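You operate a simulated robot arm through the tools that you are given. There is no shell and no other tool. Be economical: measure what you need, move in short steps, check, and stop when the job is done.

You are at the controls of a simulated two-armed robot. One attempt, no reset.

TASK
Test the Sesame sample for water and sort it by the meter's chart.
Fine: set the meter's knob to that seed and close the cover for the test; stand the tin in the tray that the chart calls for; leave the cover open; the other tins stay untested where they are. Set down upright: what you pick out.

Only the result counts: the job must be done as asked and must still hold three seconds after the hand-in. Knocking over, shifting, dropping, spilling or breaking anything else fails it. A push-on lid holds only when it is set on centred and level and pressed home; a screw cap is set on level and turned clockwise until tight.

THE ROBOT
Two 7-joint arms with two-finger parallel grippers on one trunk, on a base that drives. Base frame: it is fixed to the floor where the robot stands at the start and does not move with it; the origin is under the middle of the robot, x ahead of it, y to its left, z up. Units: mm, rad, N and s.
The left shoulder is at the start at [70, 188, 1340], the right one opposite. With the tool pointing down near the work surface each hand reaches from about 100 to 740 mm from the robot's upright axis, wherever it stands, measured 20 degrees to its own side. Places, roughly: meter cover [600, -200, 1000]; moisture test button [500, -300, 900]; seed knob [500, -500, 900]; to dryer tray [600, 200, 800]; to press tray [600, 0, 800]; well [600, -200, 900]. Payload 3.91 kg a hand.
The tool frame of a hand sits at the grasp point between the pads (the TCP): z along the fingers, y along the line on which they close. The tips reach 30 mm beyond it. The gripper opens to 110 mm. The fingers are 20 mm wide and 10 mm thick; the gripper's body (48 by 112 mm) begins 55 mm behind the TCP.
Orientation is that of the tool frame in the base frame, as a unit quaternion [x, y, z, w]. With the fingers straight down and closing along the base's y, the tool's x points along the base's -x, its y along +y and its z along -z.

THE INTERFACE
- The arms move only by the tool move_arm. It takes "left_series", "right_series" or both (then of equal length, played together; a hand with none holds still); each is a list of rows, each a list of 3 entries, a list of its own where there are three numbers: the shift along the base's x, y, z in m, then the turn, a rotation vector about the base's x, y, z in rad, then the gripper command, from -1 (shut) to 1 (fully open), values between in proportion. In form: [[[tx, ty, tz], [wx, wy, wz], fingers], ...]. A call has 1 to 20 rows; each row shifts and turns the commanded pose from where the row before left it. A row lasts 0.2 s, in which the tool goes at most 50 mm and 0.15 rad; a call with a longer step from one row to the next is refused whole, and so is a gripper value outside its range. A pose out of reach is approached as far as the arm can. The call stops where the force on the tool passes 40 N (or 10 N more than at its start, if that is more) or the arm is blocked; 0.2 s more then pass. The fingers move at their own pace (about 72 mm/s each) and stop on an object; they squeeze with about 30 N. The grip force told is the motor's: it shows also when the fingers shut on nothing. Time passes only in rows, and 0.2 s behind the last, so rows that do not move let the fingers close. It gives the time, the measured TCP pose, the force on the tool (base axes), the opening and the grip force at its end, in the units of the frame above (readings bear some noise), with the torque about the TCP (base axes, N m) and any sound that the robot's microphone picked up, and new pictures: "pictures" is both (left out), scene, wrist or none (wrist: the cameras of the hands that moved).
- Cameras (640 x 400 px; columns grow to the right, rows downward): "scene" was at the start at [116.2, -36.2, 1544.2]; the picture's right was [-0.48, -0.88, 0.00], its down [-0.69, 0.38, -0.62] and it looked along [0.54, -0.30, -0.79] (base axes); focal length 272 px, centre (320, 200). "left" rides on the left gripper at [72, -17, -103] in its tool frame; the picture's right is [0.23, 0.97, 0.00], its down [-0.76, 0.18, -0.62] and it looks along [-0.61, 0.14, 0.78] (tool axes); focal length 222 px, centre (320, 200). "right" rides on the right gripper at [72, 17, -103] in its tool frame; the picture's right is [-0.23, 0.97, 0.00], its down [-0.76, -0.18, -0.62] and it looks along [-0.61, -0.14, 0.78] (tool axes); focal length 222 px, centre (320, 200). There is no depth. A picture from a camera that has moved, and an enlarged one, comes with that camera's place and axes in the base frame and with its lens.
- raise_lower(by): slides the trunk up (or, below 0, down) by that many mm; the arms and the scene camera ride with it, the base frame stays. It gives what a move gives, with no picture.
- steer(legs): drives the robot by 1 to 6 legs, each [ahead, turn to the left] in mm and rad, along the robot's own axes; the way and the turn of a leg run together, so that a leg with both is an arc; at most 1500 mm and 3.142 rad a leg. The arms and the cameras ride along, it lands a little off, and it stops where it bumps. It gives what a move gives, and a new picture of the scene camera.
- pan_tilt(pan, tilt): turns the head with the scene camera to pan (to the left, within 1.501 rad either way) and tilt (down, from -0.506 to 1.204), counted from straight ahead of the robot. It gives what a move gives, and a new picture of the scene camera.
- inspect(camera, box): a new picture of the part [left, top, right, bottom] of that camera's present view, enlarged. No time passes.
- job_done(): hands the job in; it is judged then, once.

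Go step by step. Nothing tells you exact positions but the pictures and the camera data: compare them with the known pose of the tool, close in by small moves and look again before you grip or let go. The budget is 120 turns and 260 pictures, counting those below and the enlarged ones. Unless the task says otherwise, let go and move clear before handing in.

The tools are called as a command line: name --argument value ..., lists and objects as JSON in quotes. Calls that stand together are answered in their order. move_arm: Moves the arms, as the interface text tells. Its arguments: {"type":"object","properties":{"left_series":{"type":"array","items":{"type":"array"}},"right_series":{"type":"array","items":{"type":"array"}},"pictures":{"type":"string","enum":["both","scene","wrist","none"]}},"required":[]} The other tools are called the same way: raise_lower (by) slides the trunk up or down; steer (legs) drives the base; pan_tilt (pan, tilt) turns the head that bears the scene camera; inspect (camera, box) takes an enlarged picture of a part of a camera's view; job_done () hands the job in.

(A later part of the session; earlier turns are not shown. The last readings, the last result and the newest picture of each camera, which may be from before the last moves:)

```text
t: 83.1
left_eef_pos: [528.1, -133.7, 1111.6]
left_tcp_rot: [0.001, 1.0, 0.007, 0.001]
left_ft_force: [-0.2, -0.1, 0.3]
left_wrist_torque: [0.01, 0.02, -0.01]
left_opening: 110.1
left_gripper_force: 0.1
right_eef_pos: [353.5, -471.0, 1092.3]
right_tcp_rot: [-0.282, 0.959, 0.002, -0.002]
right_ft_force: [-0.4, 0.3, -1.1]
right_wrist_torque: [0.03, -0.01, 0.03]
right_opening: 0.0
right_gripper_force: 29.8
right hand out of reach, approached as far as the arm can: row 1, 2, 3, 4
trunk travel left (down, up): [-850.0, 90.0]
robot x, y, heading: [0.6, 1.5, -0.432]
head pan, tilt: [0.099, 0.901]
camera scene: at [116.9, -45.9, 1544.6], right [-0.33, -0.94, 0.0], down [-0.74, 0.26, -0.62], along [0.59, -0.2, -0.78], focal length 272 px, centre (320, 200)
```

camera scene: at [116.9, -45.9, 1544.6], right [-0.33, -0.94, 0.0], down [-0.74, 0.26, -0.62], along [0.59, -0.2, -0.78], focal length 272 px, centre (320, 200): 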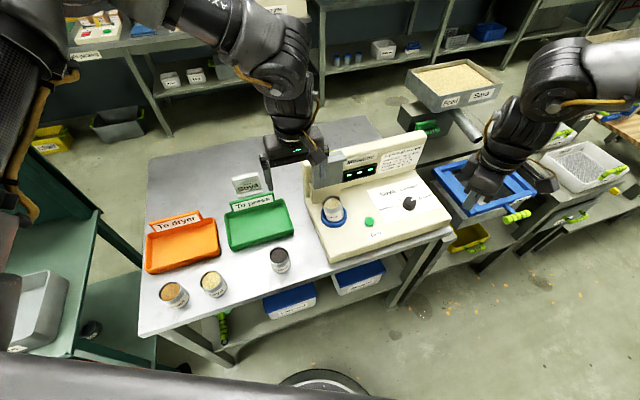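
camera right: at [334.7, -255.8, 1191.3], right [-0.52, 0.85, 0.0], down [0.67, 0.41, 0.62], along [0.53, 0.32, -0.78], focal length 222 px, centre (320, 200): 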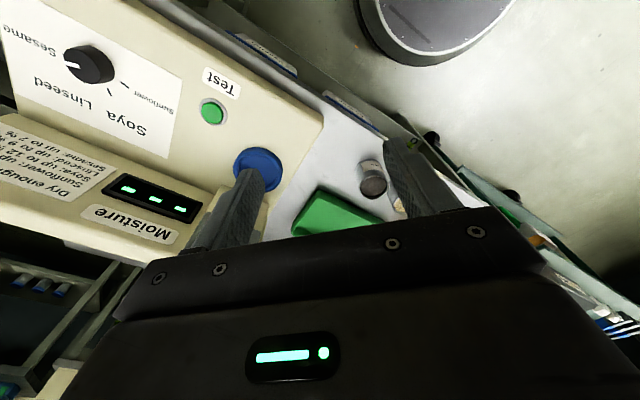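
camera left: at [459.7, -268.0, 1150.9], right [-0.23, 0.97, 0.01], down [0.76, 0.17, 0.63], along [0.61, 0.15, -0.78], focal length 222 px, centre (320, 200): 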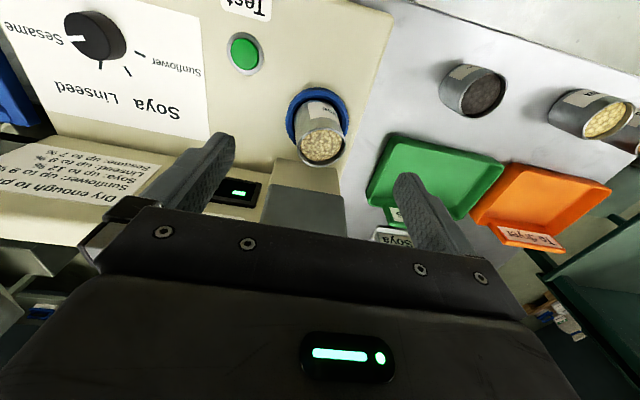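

Not better; mirrored behaviour suggests strongly negative yaw instead. I rotate the right hand to about -1.3 rad and try again.

move_arm --right_series '[[[-0.01, -0.01, 0], [0, 0, -0.145], -1], [[-0.01, -0.01, 0], [0, 0, -0.145], -1], [[0, 0, 0], [0, 0, -0.145], -1], [[0, 0, 0], [0, 0, -0.145], -1], [[0, 0, 0], [0, 0, -0.145], -1], [[0, 0, 0], [0, 0, -0.145], -1], [[0, 0, 0], [0, 0, -0.145], -1], [[0, 0, 0], [0, 0, -0.145], -1], [[0, 0, 0], [0, 0, -0.145], -1], [[0, 0, 0], [0, 0, -0.145], -1], [[0, 0, 0], [0, 0, -0.145], -1], [[0, 0, 0], [0, 0, -0.145], -1], [[0, 0, 0], [0, 0, -0.145], -1], [[0, 0, 0], [0, 0, 0], -1]]' --pictures "none"

move_arm --right_series '[[[0.025, 0.015, -0.01], [0, 0, 0], -1], [[0.025, 0.015, -0.01], [0, 0, 0], -1], [[0.025, 0.015, -0.01], [0, 0, 0], -1], [[0.025, 0.015, -0.01], [0, 0, 0], -1], [[0.025, 0.015, -0.01], [0, 0, 0], -1], [[0, 0, 0], [0, 0, 0], -1]]' --pictures "scene"

```text
t: 86.1
left_eef_pos: [527.6, -132.6, 1111.7]
left_tcp_rot: [0.001, 1.0, 0.007, 0.001]
left_ft_force: [-0.3, 0.1, 0.4]
left_wrist_torque: [-0.02, 0.02, 0.01]
left_opening: 109.8
left_gripper_force: 0.0
right_eef_pos: [358.3, -634.2, 1151.1]
right_tcp_rot: [0.611, 0.792, 0.003, -0.002]
right_ft_force: [-0.2, 0.3, 0.1]
right_wrist_torque: [-0.02, -0.01, 0.03]
right_opening: 0.3
right_gripper_force: 29.7
right hand out of reach, approached as far as the arm can: row 9, 10, 11, 12, 13
trunk travel left (down, up): [-850.0, 90.0]
robot x, y, heading: [2.5, 2.4, -0.434]
head pan, tilt: [0.099, 0.901]
```

```text
t: 87.5
left_eef_pos: [528.1, -132.4, 1110.6]
left_tcp_rot: [0.001, 1.0, 0.007, 0.002]
left_ft_force: [-0.3, -0.2, 0.5]
left_wrist_torque: [-0.01, -0.03, 0.03]
left_opening: 109.8
left_gripper_force: 0.1
right_eef_pos: [392.5, -619.2, 1163.6]
right_tcp_rot: [0.61, 0.792, 0.004, -0.001]
right_ft_force: [0.3, -0.2, 0.0]
right_wrist_torque: [-0.01, 0.02, 0.02]
right_opening: 0.1
right_gripper_force: 30.0
right hand out of reach, approached as far as the arm can: row 1, 2, 3, 4, 5
trunk travel left (down, up): [-850.0, 90.0]
robot x, y, heading: [-3.1, -4.2, -0.429]
head pan, tilt: [0.099, 0.901]
camera scene: at [116.2, -46.1, 1544.6], right [-0.33, -0.94, 0.0], down [-0.74, 0.26, -0.62], along [0.59, -0.2, -0.78], focal length 272 px, centre (320, 200)
```

scene: 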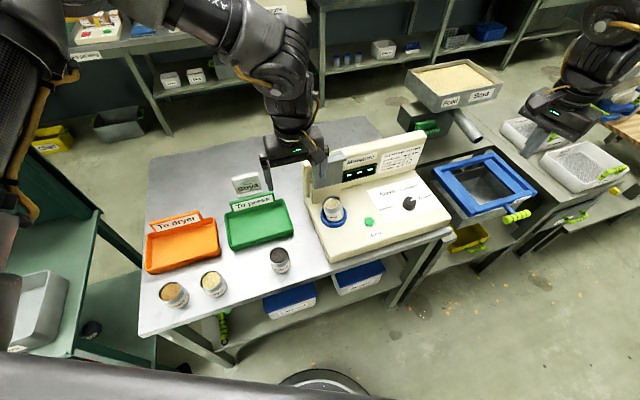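

The right arm cannot come further left at this heading. Before re-planning, I should check whether a fully closed cover stays closed: I'll regrip it with just the fingertips (more palm room for the handle) and swing it fully down.

move_arm --left_series '[[[0.025, -0.035, 0], [0, 0, 0], 1], [[0.025, -0.035, 0], [0, 0, 0], 1], [[0.025, -0.035, 0], [0, 0, 0], 1], [[0.012, -0.008, -0.03], [0, 0, 0], 1], [[0, 0, -0.03], [0, 0, 0], 1], [[0, 0, 0], [0, 0, 0], 0.4], [[0, 0, 0], [0, 0, 0], 0.4], [[0, 0, 0], [0, 0, 0], 0.4]]' --pictures "none"

inspect --camera "scene" --box '[290, 110, 390, 220]'

```text
t: 89.3
left_eef_pos: [613.4, -244.0, 1049.9]
left_tcp_rot: [-0.001, 1.0, 0.006, 0.001]
left_ft_force: [-2.8, 25.3, -11.4]
left_wrist_torque: [-0.04, 0.11, 0.35]
left_opening: 90.0
left_gripper_force: 44.9
right_eef_pos: [393.5, -614.7, 1166.3]
right_tcp_rot: [0.61, 0.792, 0.002, 0.0]
right_ft_force: [-0.1, -0.1, -0.7]
right_wrist_torque: [-0.01, 0.03, 0.0]
right_opening: 0.0
right_gripper_force: 30.1
trunk travel left (down, up): [-850.0, 90.0]
robot x, y, heading: [0.5, -4.3, -0.43]
head pan, tilt: [0.099, 0.901]
```

```text
3.64 times, centred on (340, 165) of scene
camera zoom: at [118.4, -40.0, 1544.5], right [-0.33, -0.95, 0.0], down [-0.74, 0.25, -0.62], along [0.59, -0.21, -0.78], focal length 989 px, centre (247, 327)
```

zoom: 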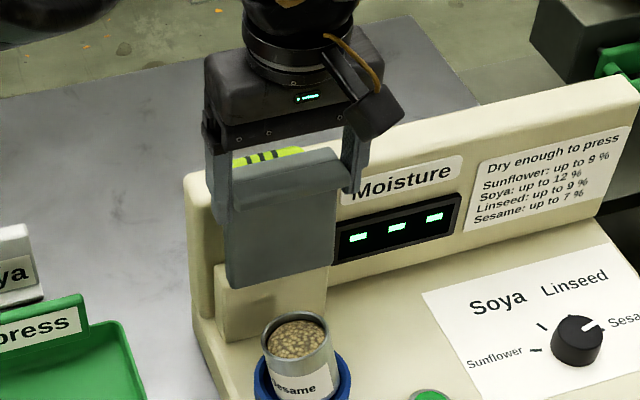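

Gripped with the tips. I swing the cover through the full arc.

move_arm --left_series '[[[-0.0114, 0.001, -0.0007], [0, 0, 0], 0.4], [[-0.0112, 0.001, -0.0022], [0, 0, 0], 0.4], [[-0.0108, 0.001, -0.0037], [0, 0, 0], 0.4], [[-0.0102, 0, -0.005], [0, 0, 0], 0.4], [[-0.0095, 0, -0.0063], [0, 0, 0], 0.4], [[-0.0086, 0, -0.0075], [0, 0, 0], 0.4], [[-0.0075, 0, -0.0086], [0, 0, 0], 0.4], [[-0.0063, 0, -0.0095], [0, 0, 0], 0.4], [[-0.005, 0, -0.0102], [0, 0, 0], 0.4], [[-0.0037, 0, -0.0108], [0, 0, 0], 0.4], [[-0.0022, 0, -0.0112], [0, 0, 0], 0.4], [[0, 0, 0], [0, 0, 0], 0.4]]' --pictures "wrist"

inspect --camera "scene" --box '[290, 110, 390, 220]'

```text
t: 91.6
left_eef_pos: [525.7, -243.9, 989.4]
left_tcp_rot: [0.001, 1.0, 0.008, 0.0]
left_ft_force: [-14.4, 10.8, 21.5]
left_wrist_torque: [0.53, -1.12, 0.91]
left_opening: 90.3
left_gripper_force: 44.4
right_eef_pos: [389.9, -614.9, 1167.4]
right_tcp_rot: [0.611, 0.792, 0.004, 0.001]
right_ft_force: [-0.3, 0.5, -0.2]
right_wrist_torque: [0.01, 0.01, 0.01]
right_opening: 0.2
right_gripper_force: 30.4
trunk travel left (down, up): [-850.0, 90.0]
robot x, y, heading: [-0.2, -2.0, -0.435]
head pan, tilt: [0.099, 0.901]
stopped in row 11 (left hand): the force on the tool passed its limit at 48 N (the readings are from after the stop); the commanded pose is now the measured one
camera left: at [456.1, -262.7, 1093.3], right [-0.23, 0.97, 0.01], down [0.76, 0.17, 0.63], along [0.61, 0.15, -0.78], focal length 222 px, centre (320, 200)
```

left: 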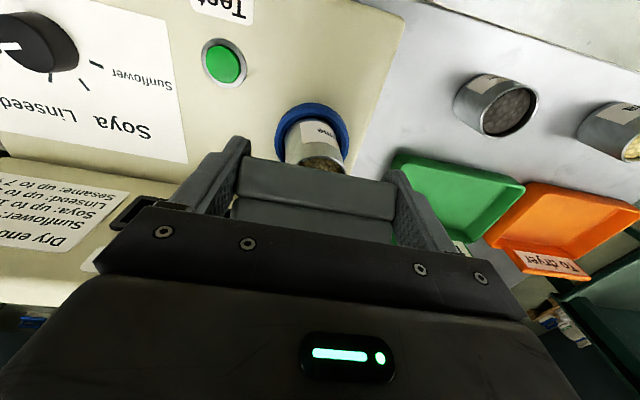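

```text
3.64 times, centred on (340, 165) of scene
camera zoom: at [111.0, -41.5, 1545.1], right [-0.33, -0.94, 0.0], down [-0.74, 0.26, -0.62], along [0.59, -0.21, -0.78], focal length 989 px, centre (247, 327)
```

zoom: 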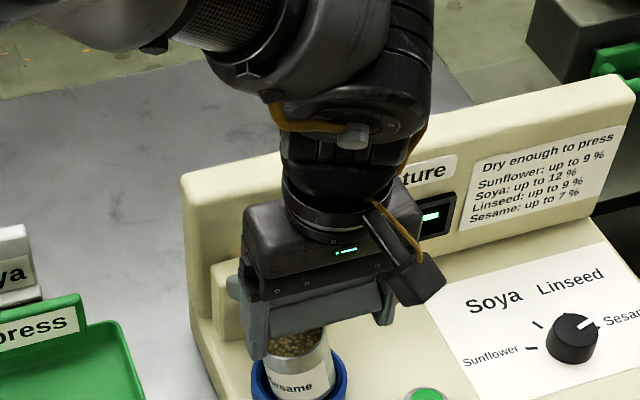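

The cover pushes my hand outwards, so the radius is larger. I adjust outward and continue downward in small steps.

move_arm --left_series '[[[-0.006, 0, 0], [0, 0, 0], 0.4], [[-0.003, 0, -0.007], [0, 0, 0], 0.4], [[-0.003, 0, -0.007], [0, 0, 0], 0.4], [[-0.002, 0, -0.007], [0, 0, 0], 0.4], [[-0.001, 0, -0.007], [0, 0, 0], 0.4], [[0, 0, -0.006], [0, 0, 0], 0.4]]' --pictures "wrist"

inspect --camera "scene" --box '[290, 110, 390, 220]'

```text
t: 93.0
left_eef_pos: [511.8, -243.7, 953.7]
left_tcp_rot: [0.003, 1.0, 0.006, -0.002]
left_ft_force: [-10.8, 19.7, 14.9]
left_wrist_torque: [-1.5, -1.45, 1.37]
left_opening: 90.0
left_gripper_force: 44.5
right_eef_pos: [389.1, -613.5, 1166.9]
right_tcp_rot: [0.611, 0.792, 0.002, 0.001]
right_ft_force: [0.3, 0.8, 0.1]
right_wrist_torque: [0.03, 0.02, 0.02]
right_opening: 0.0
right_gripper_force: 30.2
trunk travel left (down, up): [-850.0, 90.0]
robot x, y, heading: [0.2, 2.2, -0.434]
head pan, tilt: [0.099, 0.901]
camera left: at [441.2, -262.2, 1058.1], right [-0.22, 0.97, 0.01], down [0.76, 0.17, 0.62], along [0.61, 0.15, -0.78], focal length 222 px, centre (320, 200)
```

left: 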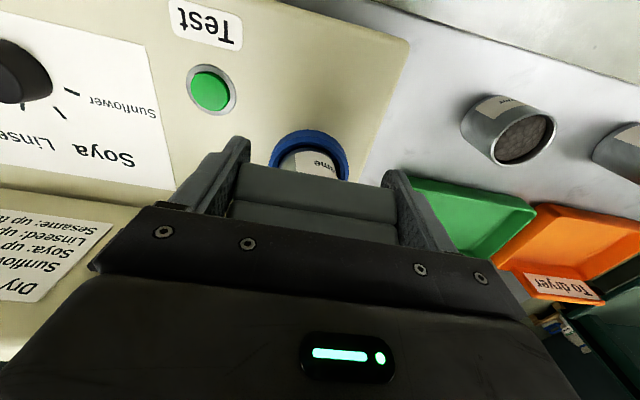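

```text
3.64 times, centred on (340, 165) of scene
camera zoom: at [112.3, -40.2, 1545.1], right [-0.33, -0.94, 0.0], down [-0.74, 0.26, -0.62], along [0.59, -0.21, -0.78], focal length 989 px, centre (247, 327)
```

zoom: 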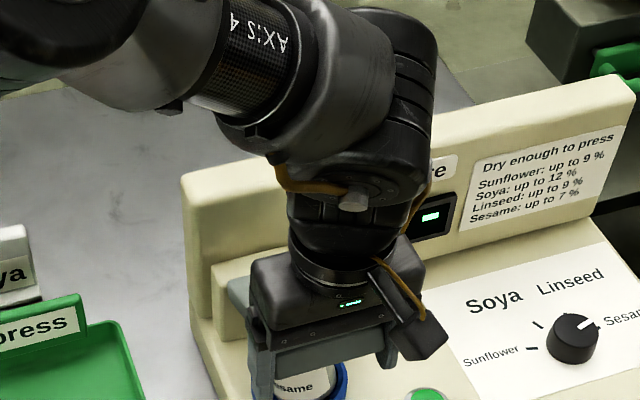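

Still moving; I keep lowering in small steps until it firmly stops.

move_arm --left_series '[[[-0.001, 0, -0.006], [0, 0, 0], 0.4], [[0, 0, -0.006], [0, 0, 0], 0.4], [[0.001, 0, -0.006], [0, 0, 0], 0.4], [[0.001, 0, -0.006], [0, 0, 0], 0.4], [[0.002, 0, -0.006], [0, 0, 0], 0.4]]' --pictures "wrist"

inspect --camera "scene" --box '[290, 110, 390, 220]'

```text
t: 93.5
left_eef_pos: [511.2, -243.9, 949.3]
left_tcp_rot: [0.003, 1.0, 0.005, 0.003]
left_ft_force: [-20.0, 16.6, 27.9]
left_wrist_torque: [-1.13, -2.69, 0.22]
left_opening: 90.2
left_gripper_force: 45.0
right_eef_pos: [388.2, -615.0, 1168.5]
right_tcp_rot: [0.611, 0.792, 0.003, 0.002]
right_ft_force: [0.0, 0.0, -0.4]
right_wrist_torque: [0.03, 0.01, 0.01]
right_opening: 0.0
right_gripper_force: 29.9
trunk travel left (down, up): [-850.0, 90.0]
robot x, y, heading: [-5.4, 0.1, -0.432]
head pan, tilt: [0.099, 0.901]
stopped in row 2 (left hand): the force on the tool passed its limit at 43 N (the readings are from after the stop); the commanded pose is now the measured one
camera left: at [439.6, -262.1, 1052.7], right [-0.22, 0.97, 0.01], down [0.76, 0.17, 0.63], along [0.61, 0.15, -0.78], focal length 222 px, centre (320, 200)
```

left: 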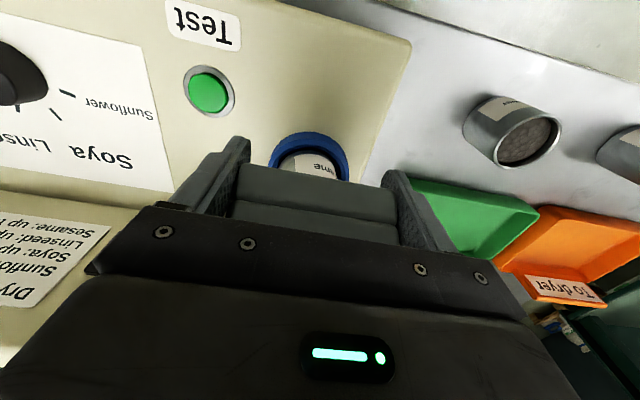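

```text
3.64 times, centred on (340, 165) of scene
camera zoom: at [108.9, -39.2, 1545.5], right [-0.33, -0.94, 0.0], down [-0.74, 0.25, -0.63], along [0.59, -0.21, -0.78], focal length 989 px, centre (247, 327)
```

zoom: 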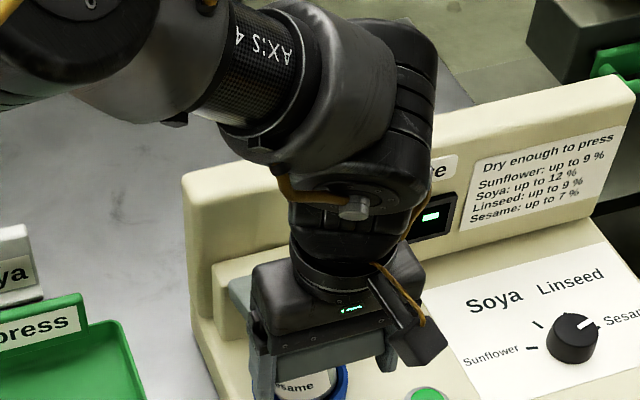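

I open the fingers in place, staying put, to see whether the cover stays down.

move_arm --left_series '[[[0, 0, 0], [0, 0, 0], 1], [[0, 0, 0], [0, 0, 0], 1], [[0, 0, 0], [0, 0, 0], 1]]' --pictures "wrist"

inspect --camera "left" --box '[160, 100, 480, 260]'

```text
t: 94.3
left_eef_pos: [509.9, -245.8, 949.1]
left_tcp_rot: [0.004, 1.0, 0.006, 0.004]
left_ft_force: [-23.7, 16.3, 27.4]
left_wrist_torque: [-1.11, -2.61, 0.65]
left_opening: 109.9
left_gripper_force: 0.0
right_eef_pos: [384.9, -614.3, 1168.3]
right_tcp_rot: [0.611, 0.791, 0.003, 0.002]
right_ft_force: [-0.4, -0.1, -0.1]
right_wrist_torque: [0.0, 0.0, 0.02]
right_opening: 0.0
right_gripper_force: 30.3
trunk travel left (down, up): [-850.0, 90.0]
robot x, y, heading: [1.4, 1.9, -0.435]
head pan, tilt: [0.099, 0.901]
camera left: at [438.8, -262.7, 1051.9], right [-0.22, 0.98, 0.01], down [0.76, 0.17, 0.63], along [0.61, 0.15, -0.78], focal length 222 px, centre (320, 200)
```

left: 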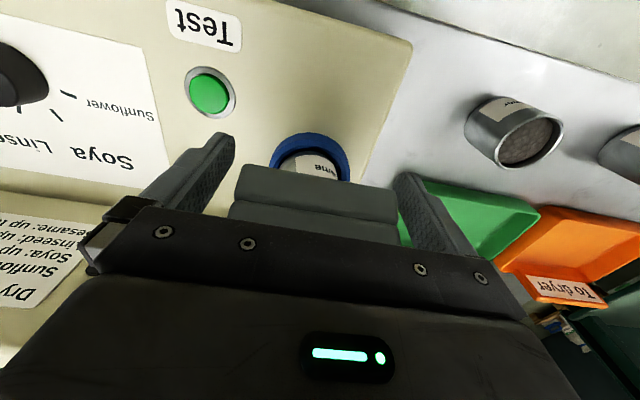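

```text
2.00 times, centred on (320, 180) of left
camera zoom: at [438.8, -262.7, 1051.9], right [-0.22, 0.98, 0.01], down [0.76, 0.17, 0.63], along [0.61, 0.15, -0.78], focal length 444 px, centre (320, 240)
```

zoom: 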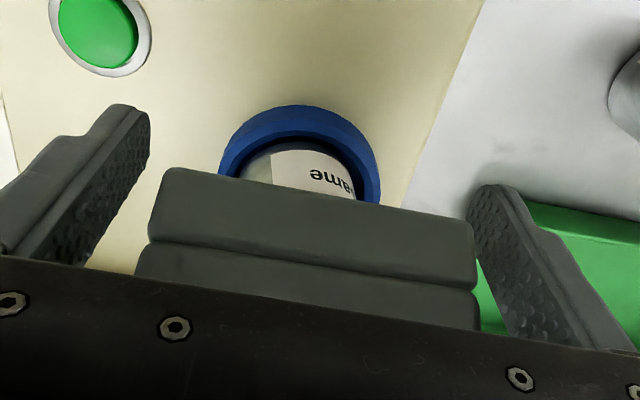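

The fingers just slid along and the palm is pressing on the cover's end, so it isn't closed yet. I'll keep the left hand for later and first get the right arm to the inner posture via a closer radius (mirroring what worked for the left).

move_arm --right_series '[[[-0.02, 0.03, -0.015], [0, 0, 0], -1], [[-0.02, 0.03, -0.015], [0, 0, 0], -1], [[-0.015, 0.035, -0.015], [0, 0, 0], -1], [[-0.015, 0.035, -0.02], [0, 0, 0], -1], [[-0.015, 0.035, -0.02], [0, 0, 0], -1], [[-0.01, 0.035, -0.02], [0, 0, 0], -1], [[-0.01, 0.032, -0.02], [0, 0, 0], -1], [[0, 0, -0.01], [0, 0, 0], -1]]' --pictures "scene"

```text
t: 96.2
left_eef_pos: [510.6, -245.8, 948.2]
left_tcp_rot: [0.003, 1.0, 0.006, 0.006]
left_ft_force: [-23.8, 9.7, 27.7]
left_wrist_torque: [-0.71, -2.64, 0.38]
left_opening: 110.0
left_gripper_force: 0.0
right_eef_pos: [365.7, -619.1, 1170.2]
right_tcp_rot: [0.61, 0.792, 0.005, 0.001]
right_ft_force: [0.0, -0.4, 0.0]
right_wrist_torque: [0.0, -0.04, -0.01]
right_opening: 0.1
right_gripper_force: 29.5
right hand out of reach, approached as far as the arm can: row 1, 2, 3, 4, 5, 6, 7, 8
trunk travel left (down, up): [-850.0, 90.0]
robot x, y, heading: [1.2, 0.9, -0.434]
head pan, tilt: [0.099, 0.901]
camera scene: at [107.3, -41.5, 1545.5], right [-0.33, -0.94, 0.0], down [-0.74, 0.26, -0.63], along [0.59, -0.21, -0.78], focal length 272 px, centre (320, 200)
```

scene: 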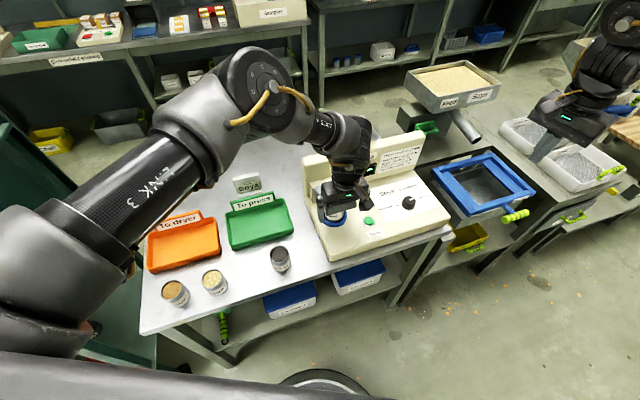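

Stuck at that yaw out here. I'll reduce the yaw, come closer and lower, then rotate again there.

move_arm --right_series '[[[0, 0, 0], [0, 0, 0.14], -1], [[0, 0, 0], [0, 0, 0.14], -1], [[0, 0, 0], [0, 0, 0.14], -1], [[-0.02, 0.03, -0.02], [0, 0, 0], -1], [[-0.02, 0.03, -0.02], [0, 0, 0], -1], [[-0.02, 0.03, -0.02], [0, 0, 0], -1], [[-0.02, 0.03, -0.02], [0, 0, 0], -1], [[-0.02, 0.03, -0.02], [0, 0, 0], -1], [[0, 0.01, -0.02], [0, 0, 0], -1], [[0, 0, -0.02], [0, 0, 0], -1]]' --pictures "none"

move_arm --right_series '[[[0, 0, 0], [0, 0, -0.12], -1], [[0, 0, 0], [0, 0, -0.12], -1], [[0, 0, 0], [0, 0, -0.12], -1], [[0, 0, 0], [0, 0, -0.12], -1], [[0, 0, 0], [0, 0, 0], -1]]' --pictures "none"

```text
t: 98.3
left_eef_pos: [510.5, -247.0, 948.3]
left_tcp_rot: [0.003, 1.0, 0.006, 0.004]
left_ft_force: [-24.8, 4.4, 27.0]
left_wrist_torque: [-0.45, -2.62, 0.11]
left_opening: 109.9
left_gripper_force: 0.1
right_eef_pos: [273.3, -555.0, 1041.8]
right_tcp_rot: [0.432, 0.902, 0.005, 0.0]
right_ft_force: [0.8, -0.6, 0.0]
right_wrist_torque: [0.02, 0.02, -0.01]
right_opening: 0.1
right_gripper_force: 30.2
right hand out of reach, approached as far as the arm can: row 6, 7, 8, 9
trunk travel left (down, up): [-850.0, 90.0]
robot x, y, heading: [-2.2, 1.3, -0.433]
head pan, tilt: [0.099, 0.901]
```

```text
t: 99.5
left_eef_pos: [510.4, -247.7, 948.5]
left_tcp_rot: [0.004, 1.0, 0.006, 0.004]
left_ft_force: [-25.0, 2.8, 27.2]
left_wrist_torque: [-0.34, -2.7, 0.0]
left_opening: 110.1
left_gripper_force: 0.0
right_eef_pos: [251.0, -680.9, 1082.9]
right_tcp_rot: [0.634, 0.773, 0.005, 0.001]
right_ft_force: [-0.5, 0.8, -0.7]
right_wrist_torque: [-0.01, 0.02, 0.05]
right_opening: 0.0
right_gripper_force: 30.1
right hand out of reach, approached as far as the arm can: row 1, 2, 3, 4
trunk travel left (down, up): [-850.0, 90.0]
robot x, y, heading: [-2.1, 3.5, -0.433]
head pan, tilt: [0.099, 0.901]
```

Before going on with the right arm, I check what the cover does when gently released from this angle: I move the left hand up and away a little.

move_arm --left_series '[[[-0.015, 0, 0.005], [0, 0, 0], 1], [[-0.015, 0, 0.01], [0, 0, 0], 1], [[-0.01, 0, 0.03], [0, 0, 0], 1]]' --pictures "wrist"

inspect --camera "scene" --box '[290, 110, 390, 220]'

```text
t: 100.3
left_eef_pos: [474.3, -248.0, 989.5]
left_tcp_rot: [0.002, 1.0, 0.007, 0.003]
left_ft_force: [-0.3, -0.5, -0.5]
left_wrist_torque: [-0.01, -0.01, 0.0]
left_opening: 109.9
left_gripper_force: 0.0
right_eef_pos: [256.1, -684.0, 1080.0]
right_tcp_rot: [0.634, 0.774, 0.005, -0.001]
right_ft_force: [-1.4, -0.6, 0.6]
right_wrist_torque: [-0.01, -0.03, 0.05]
right_opening: 0.0
right_gripper_force: 29.8
trunk travel left (down, up): [-850.0, 90.0]
robot x, y, heading: [-2.4, 1.5, -0.435]
head pan, tilt: [0.099, 0.901]
camera left: at [403.9, -266.8, 1091.8], right [-0.22, 0.97, 0.01], down [0.76, 0.16, 0.63], along [0.61, 0.15, -0.78], focal length 222 px, centre (320, 200)
```

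left: 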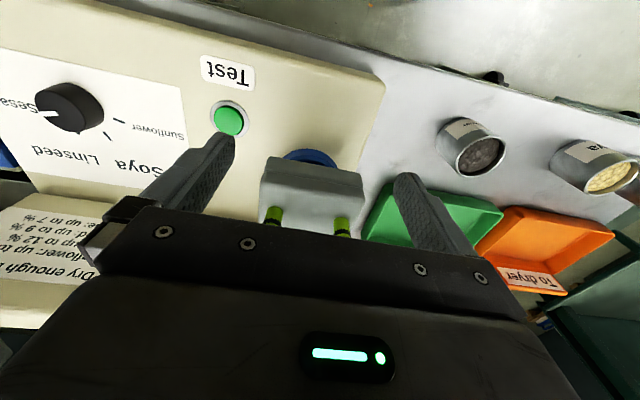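

```text
3.64 times, centred on (340, 165) of scene
camera zoom: at [114.4, -45.6, 1544.6], right [-0.33, -0.94, 0.0], down [-0.74, 0.26, -0.62], along [0.59, -0.2, -0.78], focal length 989 px, centre (247, 327)
```

zoom: 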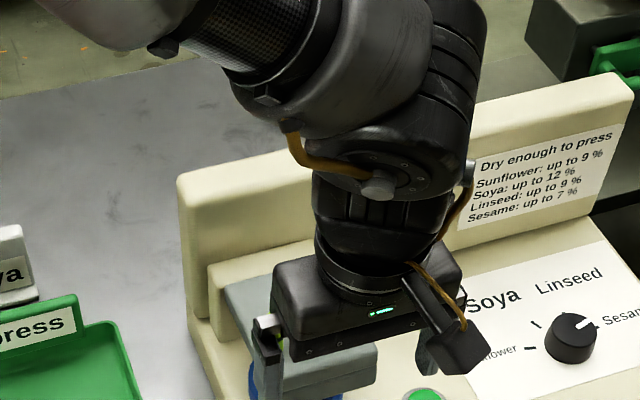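

The cover fell shut and stays closed — no spring. I'll rise clear, shut the fingers and check the picture.

move_arm --left_series '[[[-0.02, 0, 0.03], [0, 0, 0], 1], [[0, -0.01, 0.04], [0, 0, 0], 0], [[0.01, -0.03, 0.01], [0, 0, 0], -1], [[0.01, -0.03, 0], [0, 0, 0], -1], [[0.01, -0.03, 0], [0, 0, 0], -1], [[0, 0, 0], [0, 0, 0], -1], [[0, 0, 0], [0, 0, 0], -1]]' --pictures "wrist"

inspect --camera "left" --box '[240, 60, 480, 220]'

inspect --camera "scene" --box '[290, 130, 410, 250]'

```text
t: 102.0
left_eef_pos: [477.4, -320.2, 1069.2]
left_tcp_rot: [0.002, 1.0, 0.007, 0.001]
left_ft_force: [0.0, 0.0, 0.5]
left_wrist_torque: [0.02, 0.03, -0.01]
left_opening: 0.1
left_gripper_force: 30.1
left hand out of reach, approached as far as the arm can: row 5
right_eef_pos: [256.9, -684.4, 1079.3]
right_tcp_rot: [0.633, 0.774, 0.004, -0.002]
right_ft_force: [-0.1, 0.4, -0.8]
right_wrist_torque: [-0.02, -0.03, 0.01]
right_opening: 0.2
right_gripper_force: 30.5
trunk travel left (down, up): [-850.0, 90.0]
robot x, y, heading: [2.9, -1.1, -0.433]
head pan, tilt: [0.099, 0.901]
camera left: at [406.4, -338.9, 1172.4], right [-0.22, 0.98, 0.01], down [0.76, 0.17, 0.63], along [0.61, 0.15, -0.78], focal length 222 px, centre (320, 200)
```

left: 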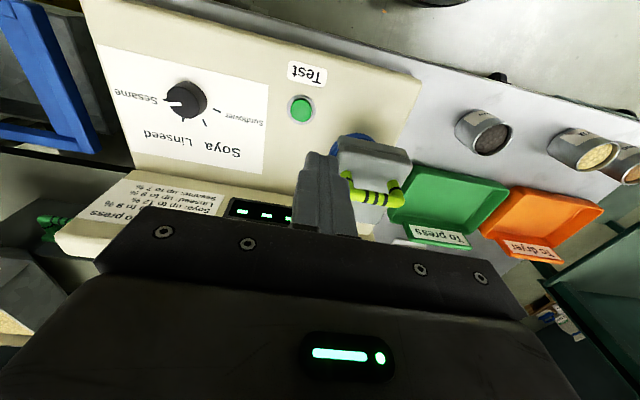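

```text
2.50 times, centred on (360, 140) of left
camera zoom: at [406.4, -338.9, 1172.4], right [-0.22, 0.98, 0.01], down [0.76, 0.17, 0.63], along [0.61, 0.15, -0.78], focal length 555 px, centre (220, 350)
```

zoom: 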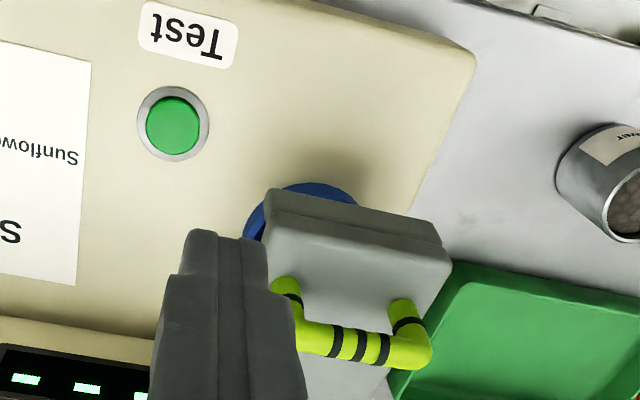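

```text
3.33 times, centred on (350, 190) of scene
camera zoom: at [116.4, -46.8, 1544.5], right [-0.33, -0.94, 0.0], down [-0.74, 0.26, -0.62], along [0.59, -0.2, -0.78], focal length 906 px, centre (220, 233)
```

zoom: 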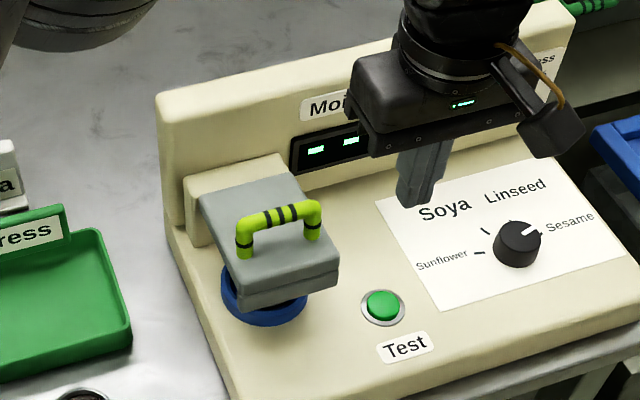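

The cover is properly closed and the handle stands up for reopening. Now I take the left hand's shut fingers over the Test button at about [502, -339].

move_arm --left_series '[[[0.008, -0.006, -0.03], [0, 0, -0.1], -1], [[0.008, -0.006, -0.03], [0, 0, -0.1], -1], [[0.008, -0.006, -0.03], [0, 0, -0.1], -1], [[0, 0, -0.03], [0, 0, -0.1], -1], [[0, 0, 0], [0, 0, 0], -1]]' --pictures "wrist"

inspect --camera "scene" --box '[290, 130, 410, 250]'

```text
t: 103.2
left_eef_pos: [484.9, -290.4, 961.1]
left_tcp_rot: [0.201, 0.98, 0.005, 0.003]
left_ft_force: [0.1, 0.7, -0.2]
left_wrist_torque: [0.0, -0.01, 0.02]
left_opening: 0.1
left_gripper_force: 30.0
left hand out of reach, approached as far as the arm can: row 1, 2, 3, 4
right_eef_pos: [256.8, -682.7, 1080.4]
right_tcp_rot: [0.633, 0.774, 0.004, -0.002]
right_ft_force: [-0.4, 0.7, -0.2]
right_wrist_torque: [0.02, -0.01, 0.01]
right_opening: 0.0
right_gripper_force: 30.0
trunk travel left (down, up): [-850.0, 90.0]
robot x, y, heading: [-1.8, 1.5, -0.441]
head pan, tilt: [0.099, 0.901]
camera left: at [414.1, -277.7, 1065.3], right [0.17, 0.98, 0.01], down [0.76, -0.14, 0.63], along [0.62, -0.1, -0.78], focal length 222 px, centre (320, 200)
```

left: 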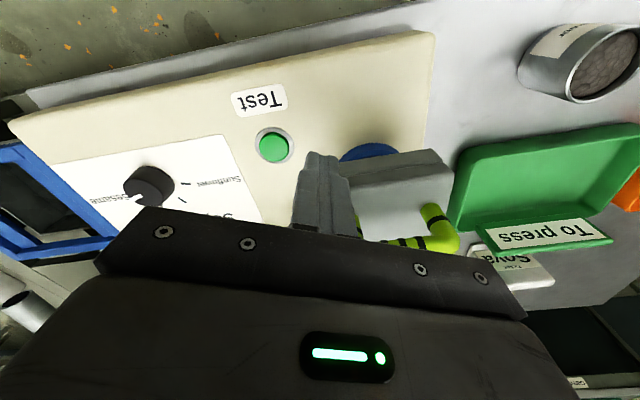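

```text
3.33 times, centred on (350, 190) of scene
camera zoom: at [116.1, -45.5, 1544.6], right [-0.33, -0.94, 0.0], down [-0.74, 0.26, -0.62], along [0.59, -0.2, -0.78], focal length 906 px, centre (220, 233)
```

zoom: 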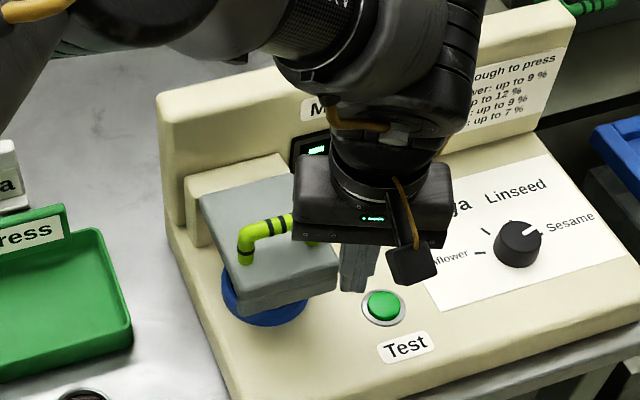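

The left arm's inner limit is reached. I raise the hand and turn the robot further right so the button comes in front of the left arm.

move_arm --left_series '[[[-0.005, 0, 0.04], [0, 0, 0], -1], [[-0.01, 0, 0.04], [0, 0, 0], -1], [[-0.02, 0, 0.04], [0, 0, 0], -1], [[-0.02, 0, 0.04], [0, 0, 0], -1]]' --pictures "none"

steer --legs '[[0, -0.32]]'

pan_tilt --pan 0.4 --tilt 0.9

```text
t: 104.2
left_eef_pos: [428.2, -289.8, 1120.5]
left_tcp_rot: [0.201, 0.979, 0.007, 0.004]
left_ft_force: [0.4, 0.4, -1.0]
left_wrist_torque: [0.01, -0.02, -0.01]
left_opening: 0.3
left_gripper_force: 30.1
right_eef_pos: [256.0, -682.1, 1080.8]
right_tcp_rot: [0.633, 0.774, 0.005, -0.002]
right_ft_force: [-0.1, -0.7, 0.7]
right_wrist_torque: [-0.03, 0.0, 0.01]
right_opening: 0.1
right_gripper_force: 30.2
trunk travel left (down, up): [-850.0, 90.0]
robot x, y, heading: [0.9, 1.5, -0.438]
head pan, tilt: [0.099, 0.901]
```

```text
t: 105.6
left_eef_pos: [316.9, -411.5, 1120.8]
left_tcp_rot: [0.356, 0.934, 0.005, 0.003]
left_ft_force: [-0.2, 0.1, 0.4]
left_wrist_torque: [-0.03, -0.02, 0.0]
left_opening: 0.0
left_gripper_force: 29.9
right_eef_pos: [28.9, -728.5, 1080.8]
right_tcp_rot: [0.75, 0.662, 0.004, -0.001]
right_ft_force: [-1.3, -0.2, 0.4]
right_wrist_torque: [-0.01, -0.02, -0.04]
right_opening: 0.1
right_gripper_force: 30.7
trunk travel left (down, up): [-850.0, 90.0]
robot x, y, heading: [-0.9, -4.3, -0.754]
head pan, tilt: [0.099, 0.901]
camera scene: at [97.5, -79.5, 1544.5], right [-0.61, -0.79, 0.0], down [-0.62, 0.48, -0.62], along [0.49, -0.38, -0.78], focal length 272 px, centre (320, 200)
```

scene: 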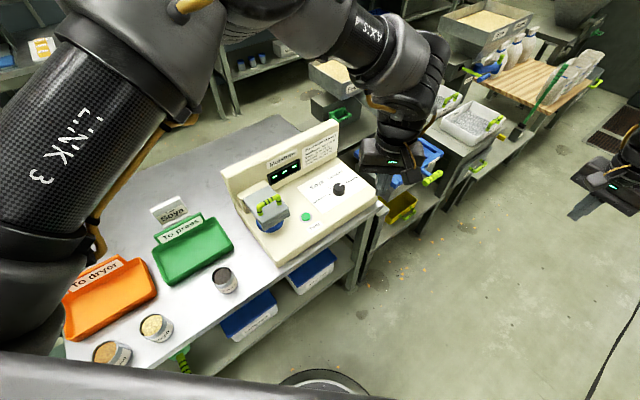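

```text
t: 106.4
left_eef_pos: [314.0, -411.7, 1120.8]
left_tcp_rot: [0.356, 0.934, 0.006, 0.004]
left_ft_force: [-0.1, 0.1, -0.4]
left_wrist_torque: [-0.03, -0.01, -0.01]
left_opening: 0.0
left_gripper_force: 30.1
right_eef_pos: [25.5, -728.5, 1079.2]
right_tcp_rot: [0.749, 0.663, 0.005, -0.001]
right_ft_force: [-0.2, 0.4, -0.6]
right_wrist_torque: [0.01, -0.02, -0.02]
right_opening: 0.2
right_gripper_force: 30.2
trunk travel left (down, up): [-850.0, 90.0]
robot x, y, heading: [1.8, -1.8, -0.758]
head pan, tilt: [0.4, 0.901]
camera scene: at [106.1, -60.7, 1544.6], right [-0.35, -0.94, 0.0], down [-0.73, 0.27, -0.62], along [0.58, -0.22, -0.78], focal length 272 px, centre (320, 200)
```

scene: 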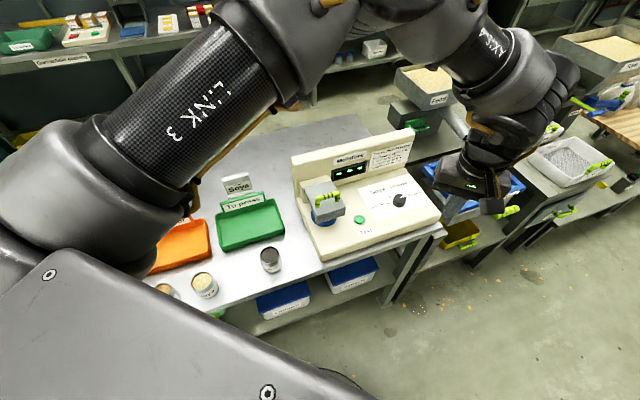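

Now I bring the shut left fingers above the button.

move_arm --left_series '[[[0.03, 0.012, 0], [0, 0, 0], -1], [[0.03, 0.012, 0], [0, 0, 0], -1], [[0.03, 0.012, -0.02], [0, 0, 0], -1], [[0.03, 0.012, -0.03], [0, 0, 0], -1], [[0.03, 0.012, -0.03], [0, 0, 0], -1], [[0.03, 0.012, -0.03], [0, 0, 0], -1], [[0.007, 0.001, -0.03], [0, 0, 0], -1], [[0, 0, -0.02], [0, 0, 0], -1], [[0, 0, 0], [0, 0, 0], -1]]' --pictures "wrist"

inspect --camera "scene" --box '[290, 130, 410, 250]'

```text
t: 108.4
left_eef_pos: [436.1, -323.8, 978.0]
left_tcp_rot: [0.355, 0.935, 0.005, 0.004]
left_ft_force: [0.1, 0.0, -0.1]
left_wrist_torque: [0.02, 0.01, -0.01]
left_opening: 0.0
left_gripper_force: 30.1
left hand out of reach, approached as far as the arm can: row 5, 6, 7, 8
right_eef_pos: [27.6, -728.0, 1080.1]
right_tcp_rot: [0.75, 0.662, 0.004, -0.001]
right_ft_force: [-0.1, -0.1, -0.1]
right_wrist_torque: [-0.01, -0.02, -0.01]
right_opening: 0.1
right_gripper_force: 30.1
trunk travel left (down, up): [-850.0, 90.0]
robot x, y, heading: [-1.9, -0.8, -0.752]
head pan, tilt: [0.4, 0.901]
camera left: at [371.7, -289.7, 1080.3], right [0.47, 0.88, 0.01], down [0.68, -0.38, 0.63], along [0.56, -0.29, -0.78], focal length 222 px, centre (320, 200)
```

left: 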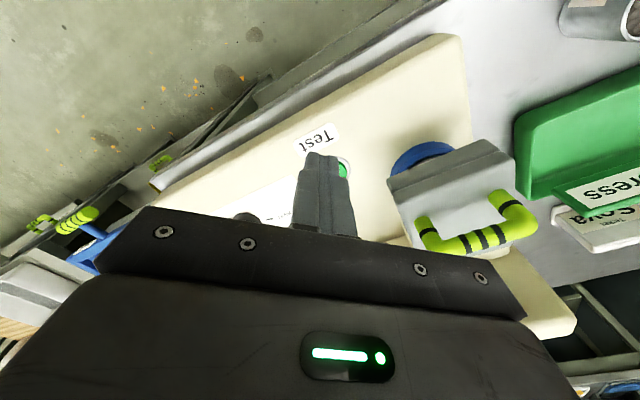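

```text
3.33 times, centred on (350, 190) of scene
camera zoom: at [106.3, -60.0, 1544.6], right [-0.35, -0.94, 0.0], down [-0.73, 0.27, -0.62], along [0.58, -0.22, -0.78], focal length 906 px, centre (220, 233)
```

zoom: 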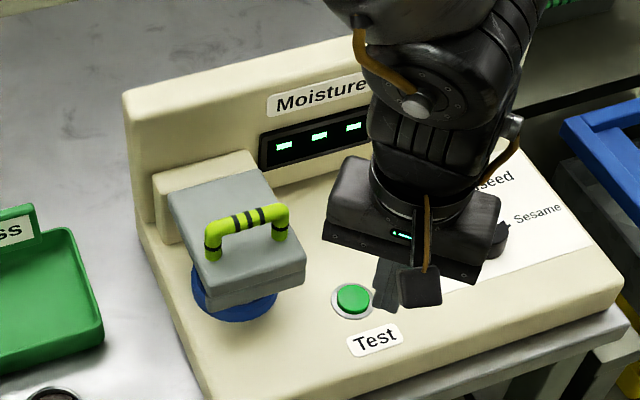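

I apply more positive yaw, which freed the arm before, and continue to the button.

move_arm --left_series '[[[0, 0, 0], [0, 0, 0.14], -1], [[0, 0, 0], [0, 0, 0.14], -1], [[0, 0, 0], [0, 0, 0.14], -1], [[0, 0, 0], [0, 0, 0.14], -1], [[0.022, -0.005, 0], [0, 0, 0], -1], [[0.022, -0.005, 0], [0, 0, 0], -1], [[0.022, -0.005, 0], [0, 0, 0], -1], [[0, 0, 0], [0, 0, 0], -1]]' --pictures "wrist"

inspect --camera "scene" --box '[290, 130, 410, 250]'

```text
t: 110.2
left_eef_pos: [502.4, -338.5, 976.5]
left_tcp_rot: [0.084, 0.996, 0.007, 0.001]
left_ft_force: [-0.3, 0.6, 0.1]
left_wrist_torque: [0.0, 0.01, -0.03]
left_opening: 0.0
left_gripper_force: 29.7
right_eef_pos: [26.9, -729.1, 1079.6]
right_tcp_rot: [0.75, 0.662, 0.005, -0.002]
right_ft_force: [0.6, -0.3, -0.4]
right_wrist_torque: [0.0, -0.03, 0.01]
right_opening: 0.1
right_gripper_force: 30.1
trunk travel left (down, up): [-850.0, 90.0]
robot x, y, heading: [-0.8, 4.7, -0.758]
head pan, tilt: [0.4, 0.901]
camera left: at [429.2, -345.8, 1080.2], right [-0.06, 1.0, 0.01], down [0.78, 0.04, 0.63], along [0.63, 0.05, -0.78], focal length 222 px, centre (320, 200)
```

left: 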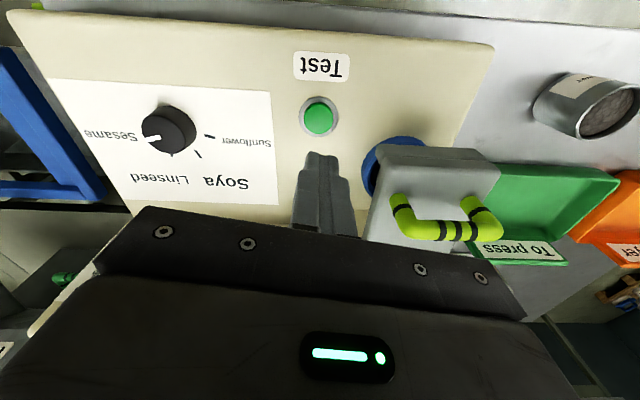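

```text
3.33 times, centred on (350, 190) of scene
camera zoom: at [106.6, -60.4, 1544.6], right [-0.35, -0.94, 0.0], down [-0.73, 0.27, -0.62], along [0.58, -0.22, -0.78], focal length 906 px, centre (220, 233)
```

zoom: 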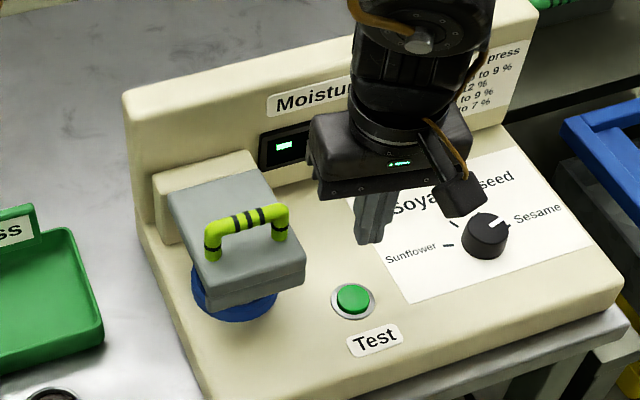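

Aligned over the button. I lean the hand 0.25 rad away from the cover, then lower and press.

move_arm --left_series '[[[0, -0.004, 0], [0.125, 0, 0], -1], [[0, -0.0035, 0], [0.125, 0, 0], -1], [[0, 0, -0.03], [0, 0, 0], -1], [[0, 0, -0.03], [0, 0, 0], -1], [[0, 0, -0.008], [0, 0, 0], -1], [[0, 0, -0.004], [0, 0, 0], -1], [[0, 0, -0.004], [0, 0, 0], -1], [[0, 0, -0.003], [0, 0, 0], -1], [[0, 0, -0.003], [0, 0, 0], -1], [[0, 0, -0.003], [0, 0, 0], -1], [[0, 0, -0.003], [0, 0, 0], -1]]' --pictures "wrist"

inspect --camera "scene" --box '[290, 130, 410, 250]'

```text
t: 112.6
left_eef_pos: [490.4, -327.9, 894.5]
left_tcp_rot: [0.084, 0.988, 0.13, -0.007]
left_ft_force: [0.2, 0.1, 0.2]
left_wrist_torque: [-0.02, -0.01, -0.01]
left_opening: 0.1
left_gripper_force: 29.4
left hand out of reach, approached as far as the arm can: row 3, 4, 6, 10
right_eef_pos: [27.0, -728.8, 1081.0]
right_tcp_rot: [0.749, 0.662, 0.004, -0.002]
right_ft_force: [0.1, 0.2, 0.6]
right_wrist_torque: [0.02, 0.05, -0.02]
right_opening: 0.1
right_gripper_force: 29.5
trunk travel left (down, up): [-850.0, 90.0]
robot x, y, heading: [-0.1, 2.1, -0.754]
head pan, tilt: [0.4, 0.901]
camera left: at [417.1, -358.8, 993.8], right [-0.06, 0.96, 0.26], down [0.78, -0.12, 0.62], along [0.63, 0.24, -0.74], focal length 222 px, centre (320, 200)
```

left: 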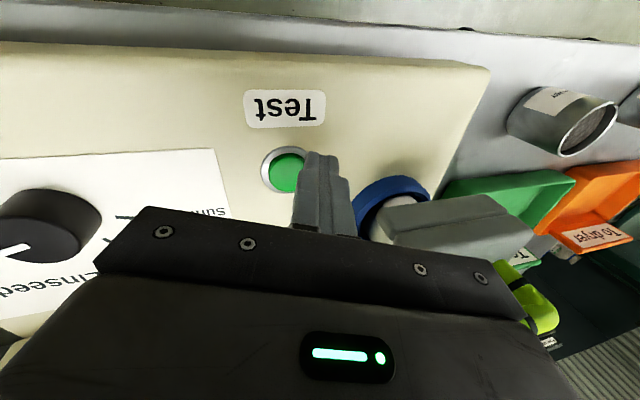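

```text
3.33 times, centred on (350, 190) of scene
camera zoom: at [106.7, -60.7, 1544.6], right [-0.35, -0.94, 0.0], down [-0.73, 0.27, -0.62], along [0.58, -0.22, -0.78], focal length 906 px, centre (220, 233)
```

zoom: 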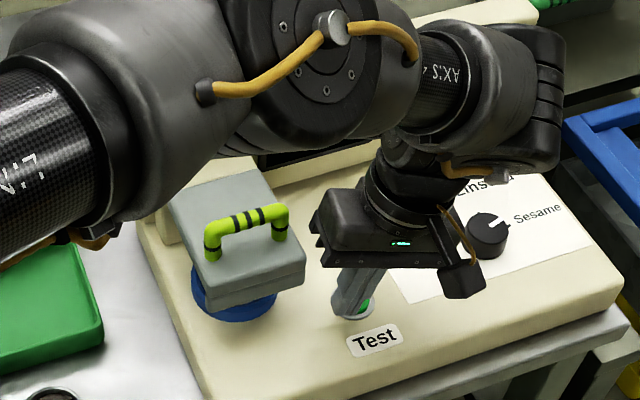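

The arm ran short of reach low down. I lift, lower the trunk by 100 mm for better reach, and re-aim.

move_arm --left_series '[[[0, 0, 0.03], [0, 0, 0], -1], [[0, -0.01, 0.04], [0, 0, 0], -1], [[0.005, -0.008, 0.04], [0, 0, 0], -1], [[0.005, 0, 0.03], [0, 0, 0], -1]]' --pictures "none"

raise_lower --by -100

```text
t: 113.6
left_eef_pos: [500.8, -345.6, 1034.6]
left_tcp_rot: [0.084, 0.988, 0.131, -0.009]
left_ft_force: [-0.3, -0.7, -0.4]
left_wrist_torque: [0.01, 0.0, 0.0]
left_opening: 0.0
left_gripper_force: 29.9
right_eef_pos: [26.8, -727.7, 1081.8]
right_tcp_rot: [0.749, 0.662, 0.004, -0.001]
right_ft_force: [0.3, 0.2, -0.9]
right_wrist_torque: [-0.02, 0.01, -0.01]
right_opening: 0.0
right_gripper_force: 30.0
trunk travel left (down, up): [-850.0, 90.0]
robot x, y, heading: [1.4, -0.8, -0.757]
head pan, tilt: [0.4, 0.901]
```

```text
t: 114.9
left_eef_pos: [500.2, -345.0, 935.4]
left_tcp_rot: [0.084, 0.988, 0.131, -0.009]
left_ft_force: [0.6, 0.0, -0.7]
left_wrist_torque: [-0.03, 0.05, 0.02]
left_opening: 0.1
left_gripper_force: 29.9
right_eef_pos: [27.3, -729.9, 981.7]
right_tcp_rot: [0.749, 0.662, 0.005, -0.002]
right_ft_force: [-0.1, -0.5, 0.3]
right_wrist_torque: [-0.01, 0.0, -0.01]
right_opening: 0.0
right_gripper_force: 30.0
trunk travel left (down, up): [-750.0, 190.0]
robot x, y, heading: [-0.1, -0.4, -0.758]
head pan, tilt: [0.4, 0.901]
```

Directly above the button. I go down and press gently.

move_arm --left_series '[[[0.002, -0.001, -0.015], [0, 0, 0], -1], [[0, 0, -0.015], [0, 0, 0], -1], [[0, 0, -0.004], [0, 0, 0], -1], [[0, 0, -0.003], [0, 0, 0], -1], [[0, 0, -0.003], [0, 0, 0], -1], [[0, 0, -0.003], [0, 0, 0], -1], [[0, 0, -0.003], [0, 0, 0], -1], [[0, 0, -0.003], [0, 0, 0], -1]]' --pictures "wrist"

inspect --camera "scene" --box '[290, 60, 410, 180]'

```text
t: 116.7
left_eef_pos: [503.1, -346.4, 886.3]
left_tcp_rot: [0.083, 0.988, 0.129, -0.008]
left_ft_force: [0.4, 0.1, 2.1]
left_wrist_torque: [-0.08, -0.02, 0.01]
left_opening: 0.0
left_gripper_force: 29.7
right_eef_pos: [27.2, -728.3, 980.6]
right_tcp_rot: [0.75, 0.662, 0.004, -0.001]
right_ft_force: [0.5, 0.9, -0.7]
right_wrist_torque: [0.0, -0.02, -0.03]
right_opening: 0.2
right_gripper_force: 30.1
trunk travel left (down, up): [-750.0, 190.0]
robot x, y, heading: [1.8, 1.8, -0.751]
head pan, tilt: [0.4, 0.901]
camera left: at [429.5, -377.1, 984.6], right [-0.06, 0.96, 0.26], down [0.78, -0.11, 0.62], along [0.63, 0.24, -0.74], focal length 222 px, centre (320, 200)
```

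left: 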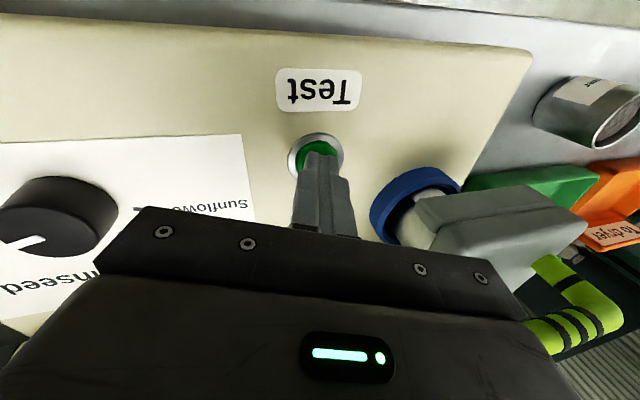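

```text
3.33 times, centred on (350, 120) of scene
camera zoom: at [106.7, -60.4, 1444.6], right [-0.35, -0.94, 0.0], down [-0.73, 0.27, -0.62], along [0.58, -0.22, -0.78], focal length 906 px, centre (220, 467)
```

zoom: 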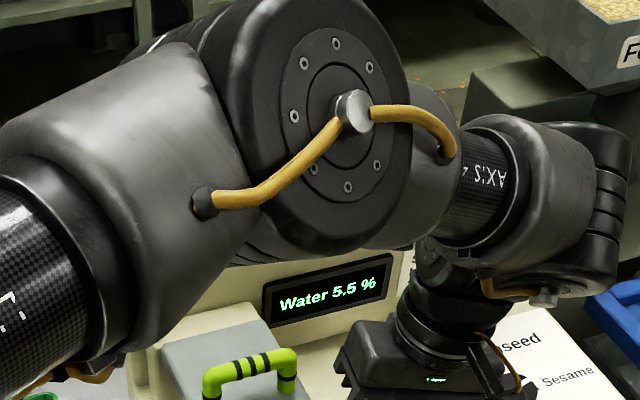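

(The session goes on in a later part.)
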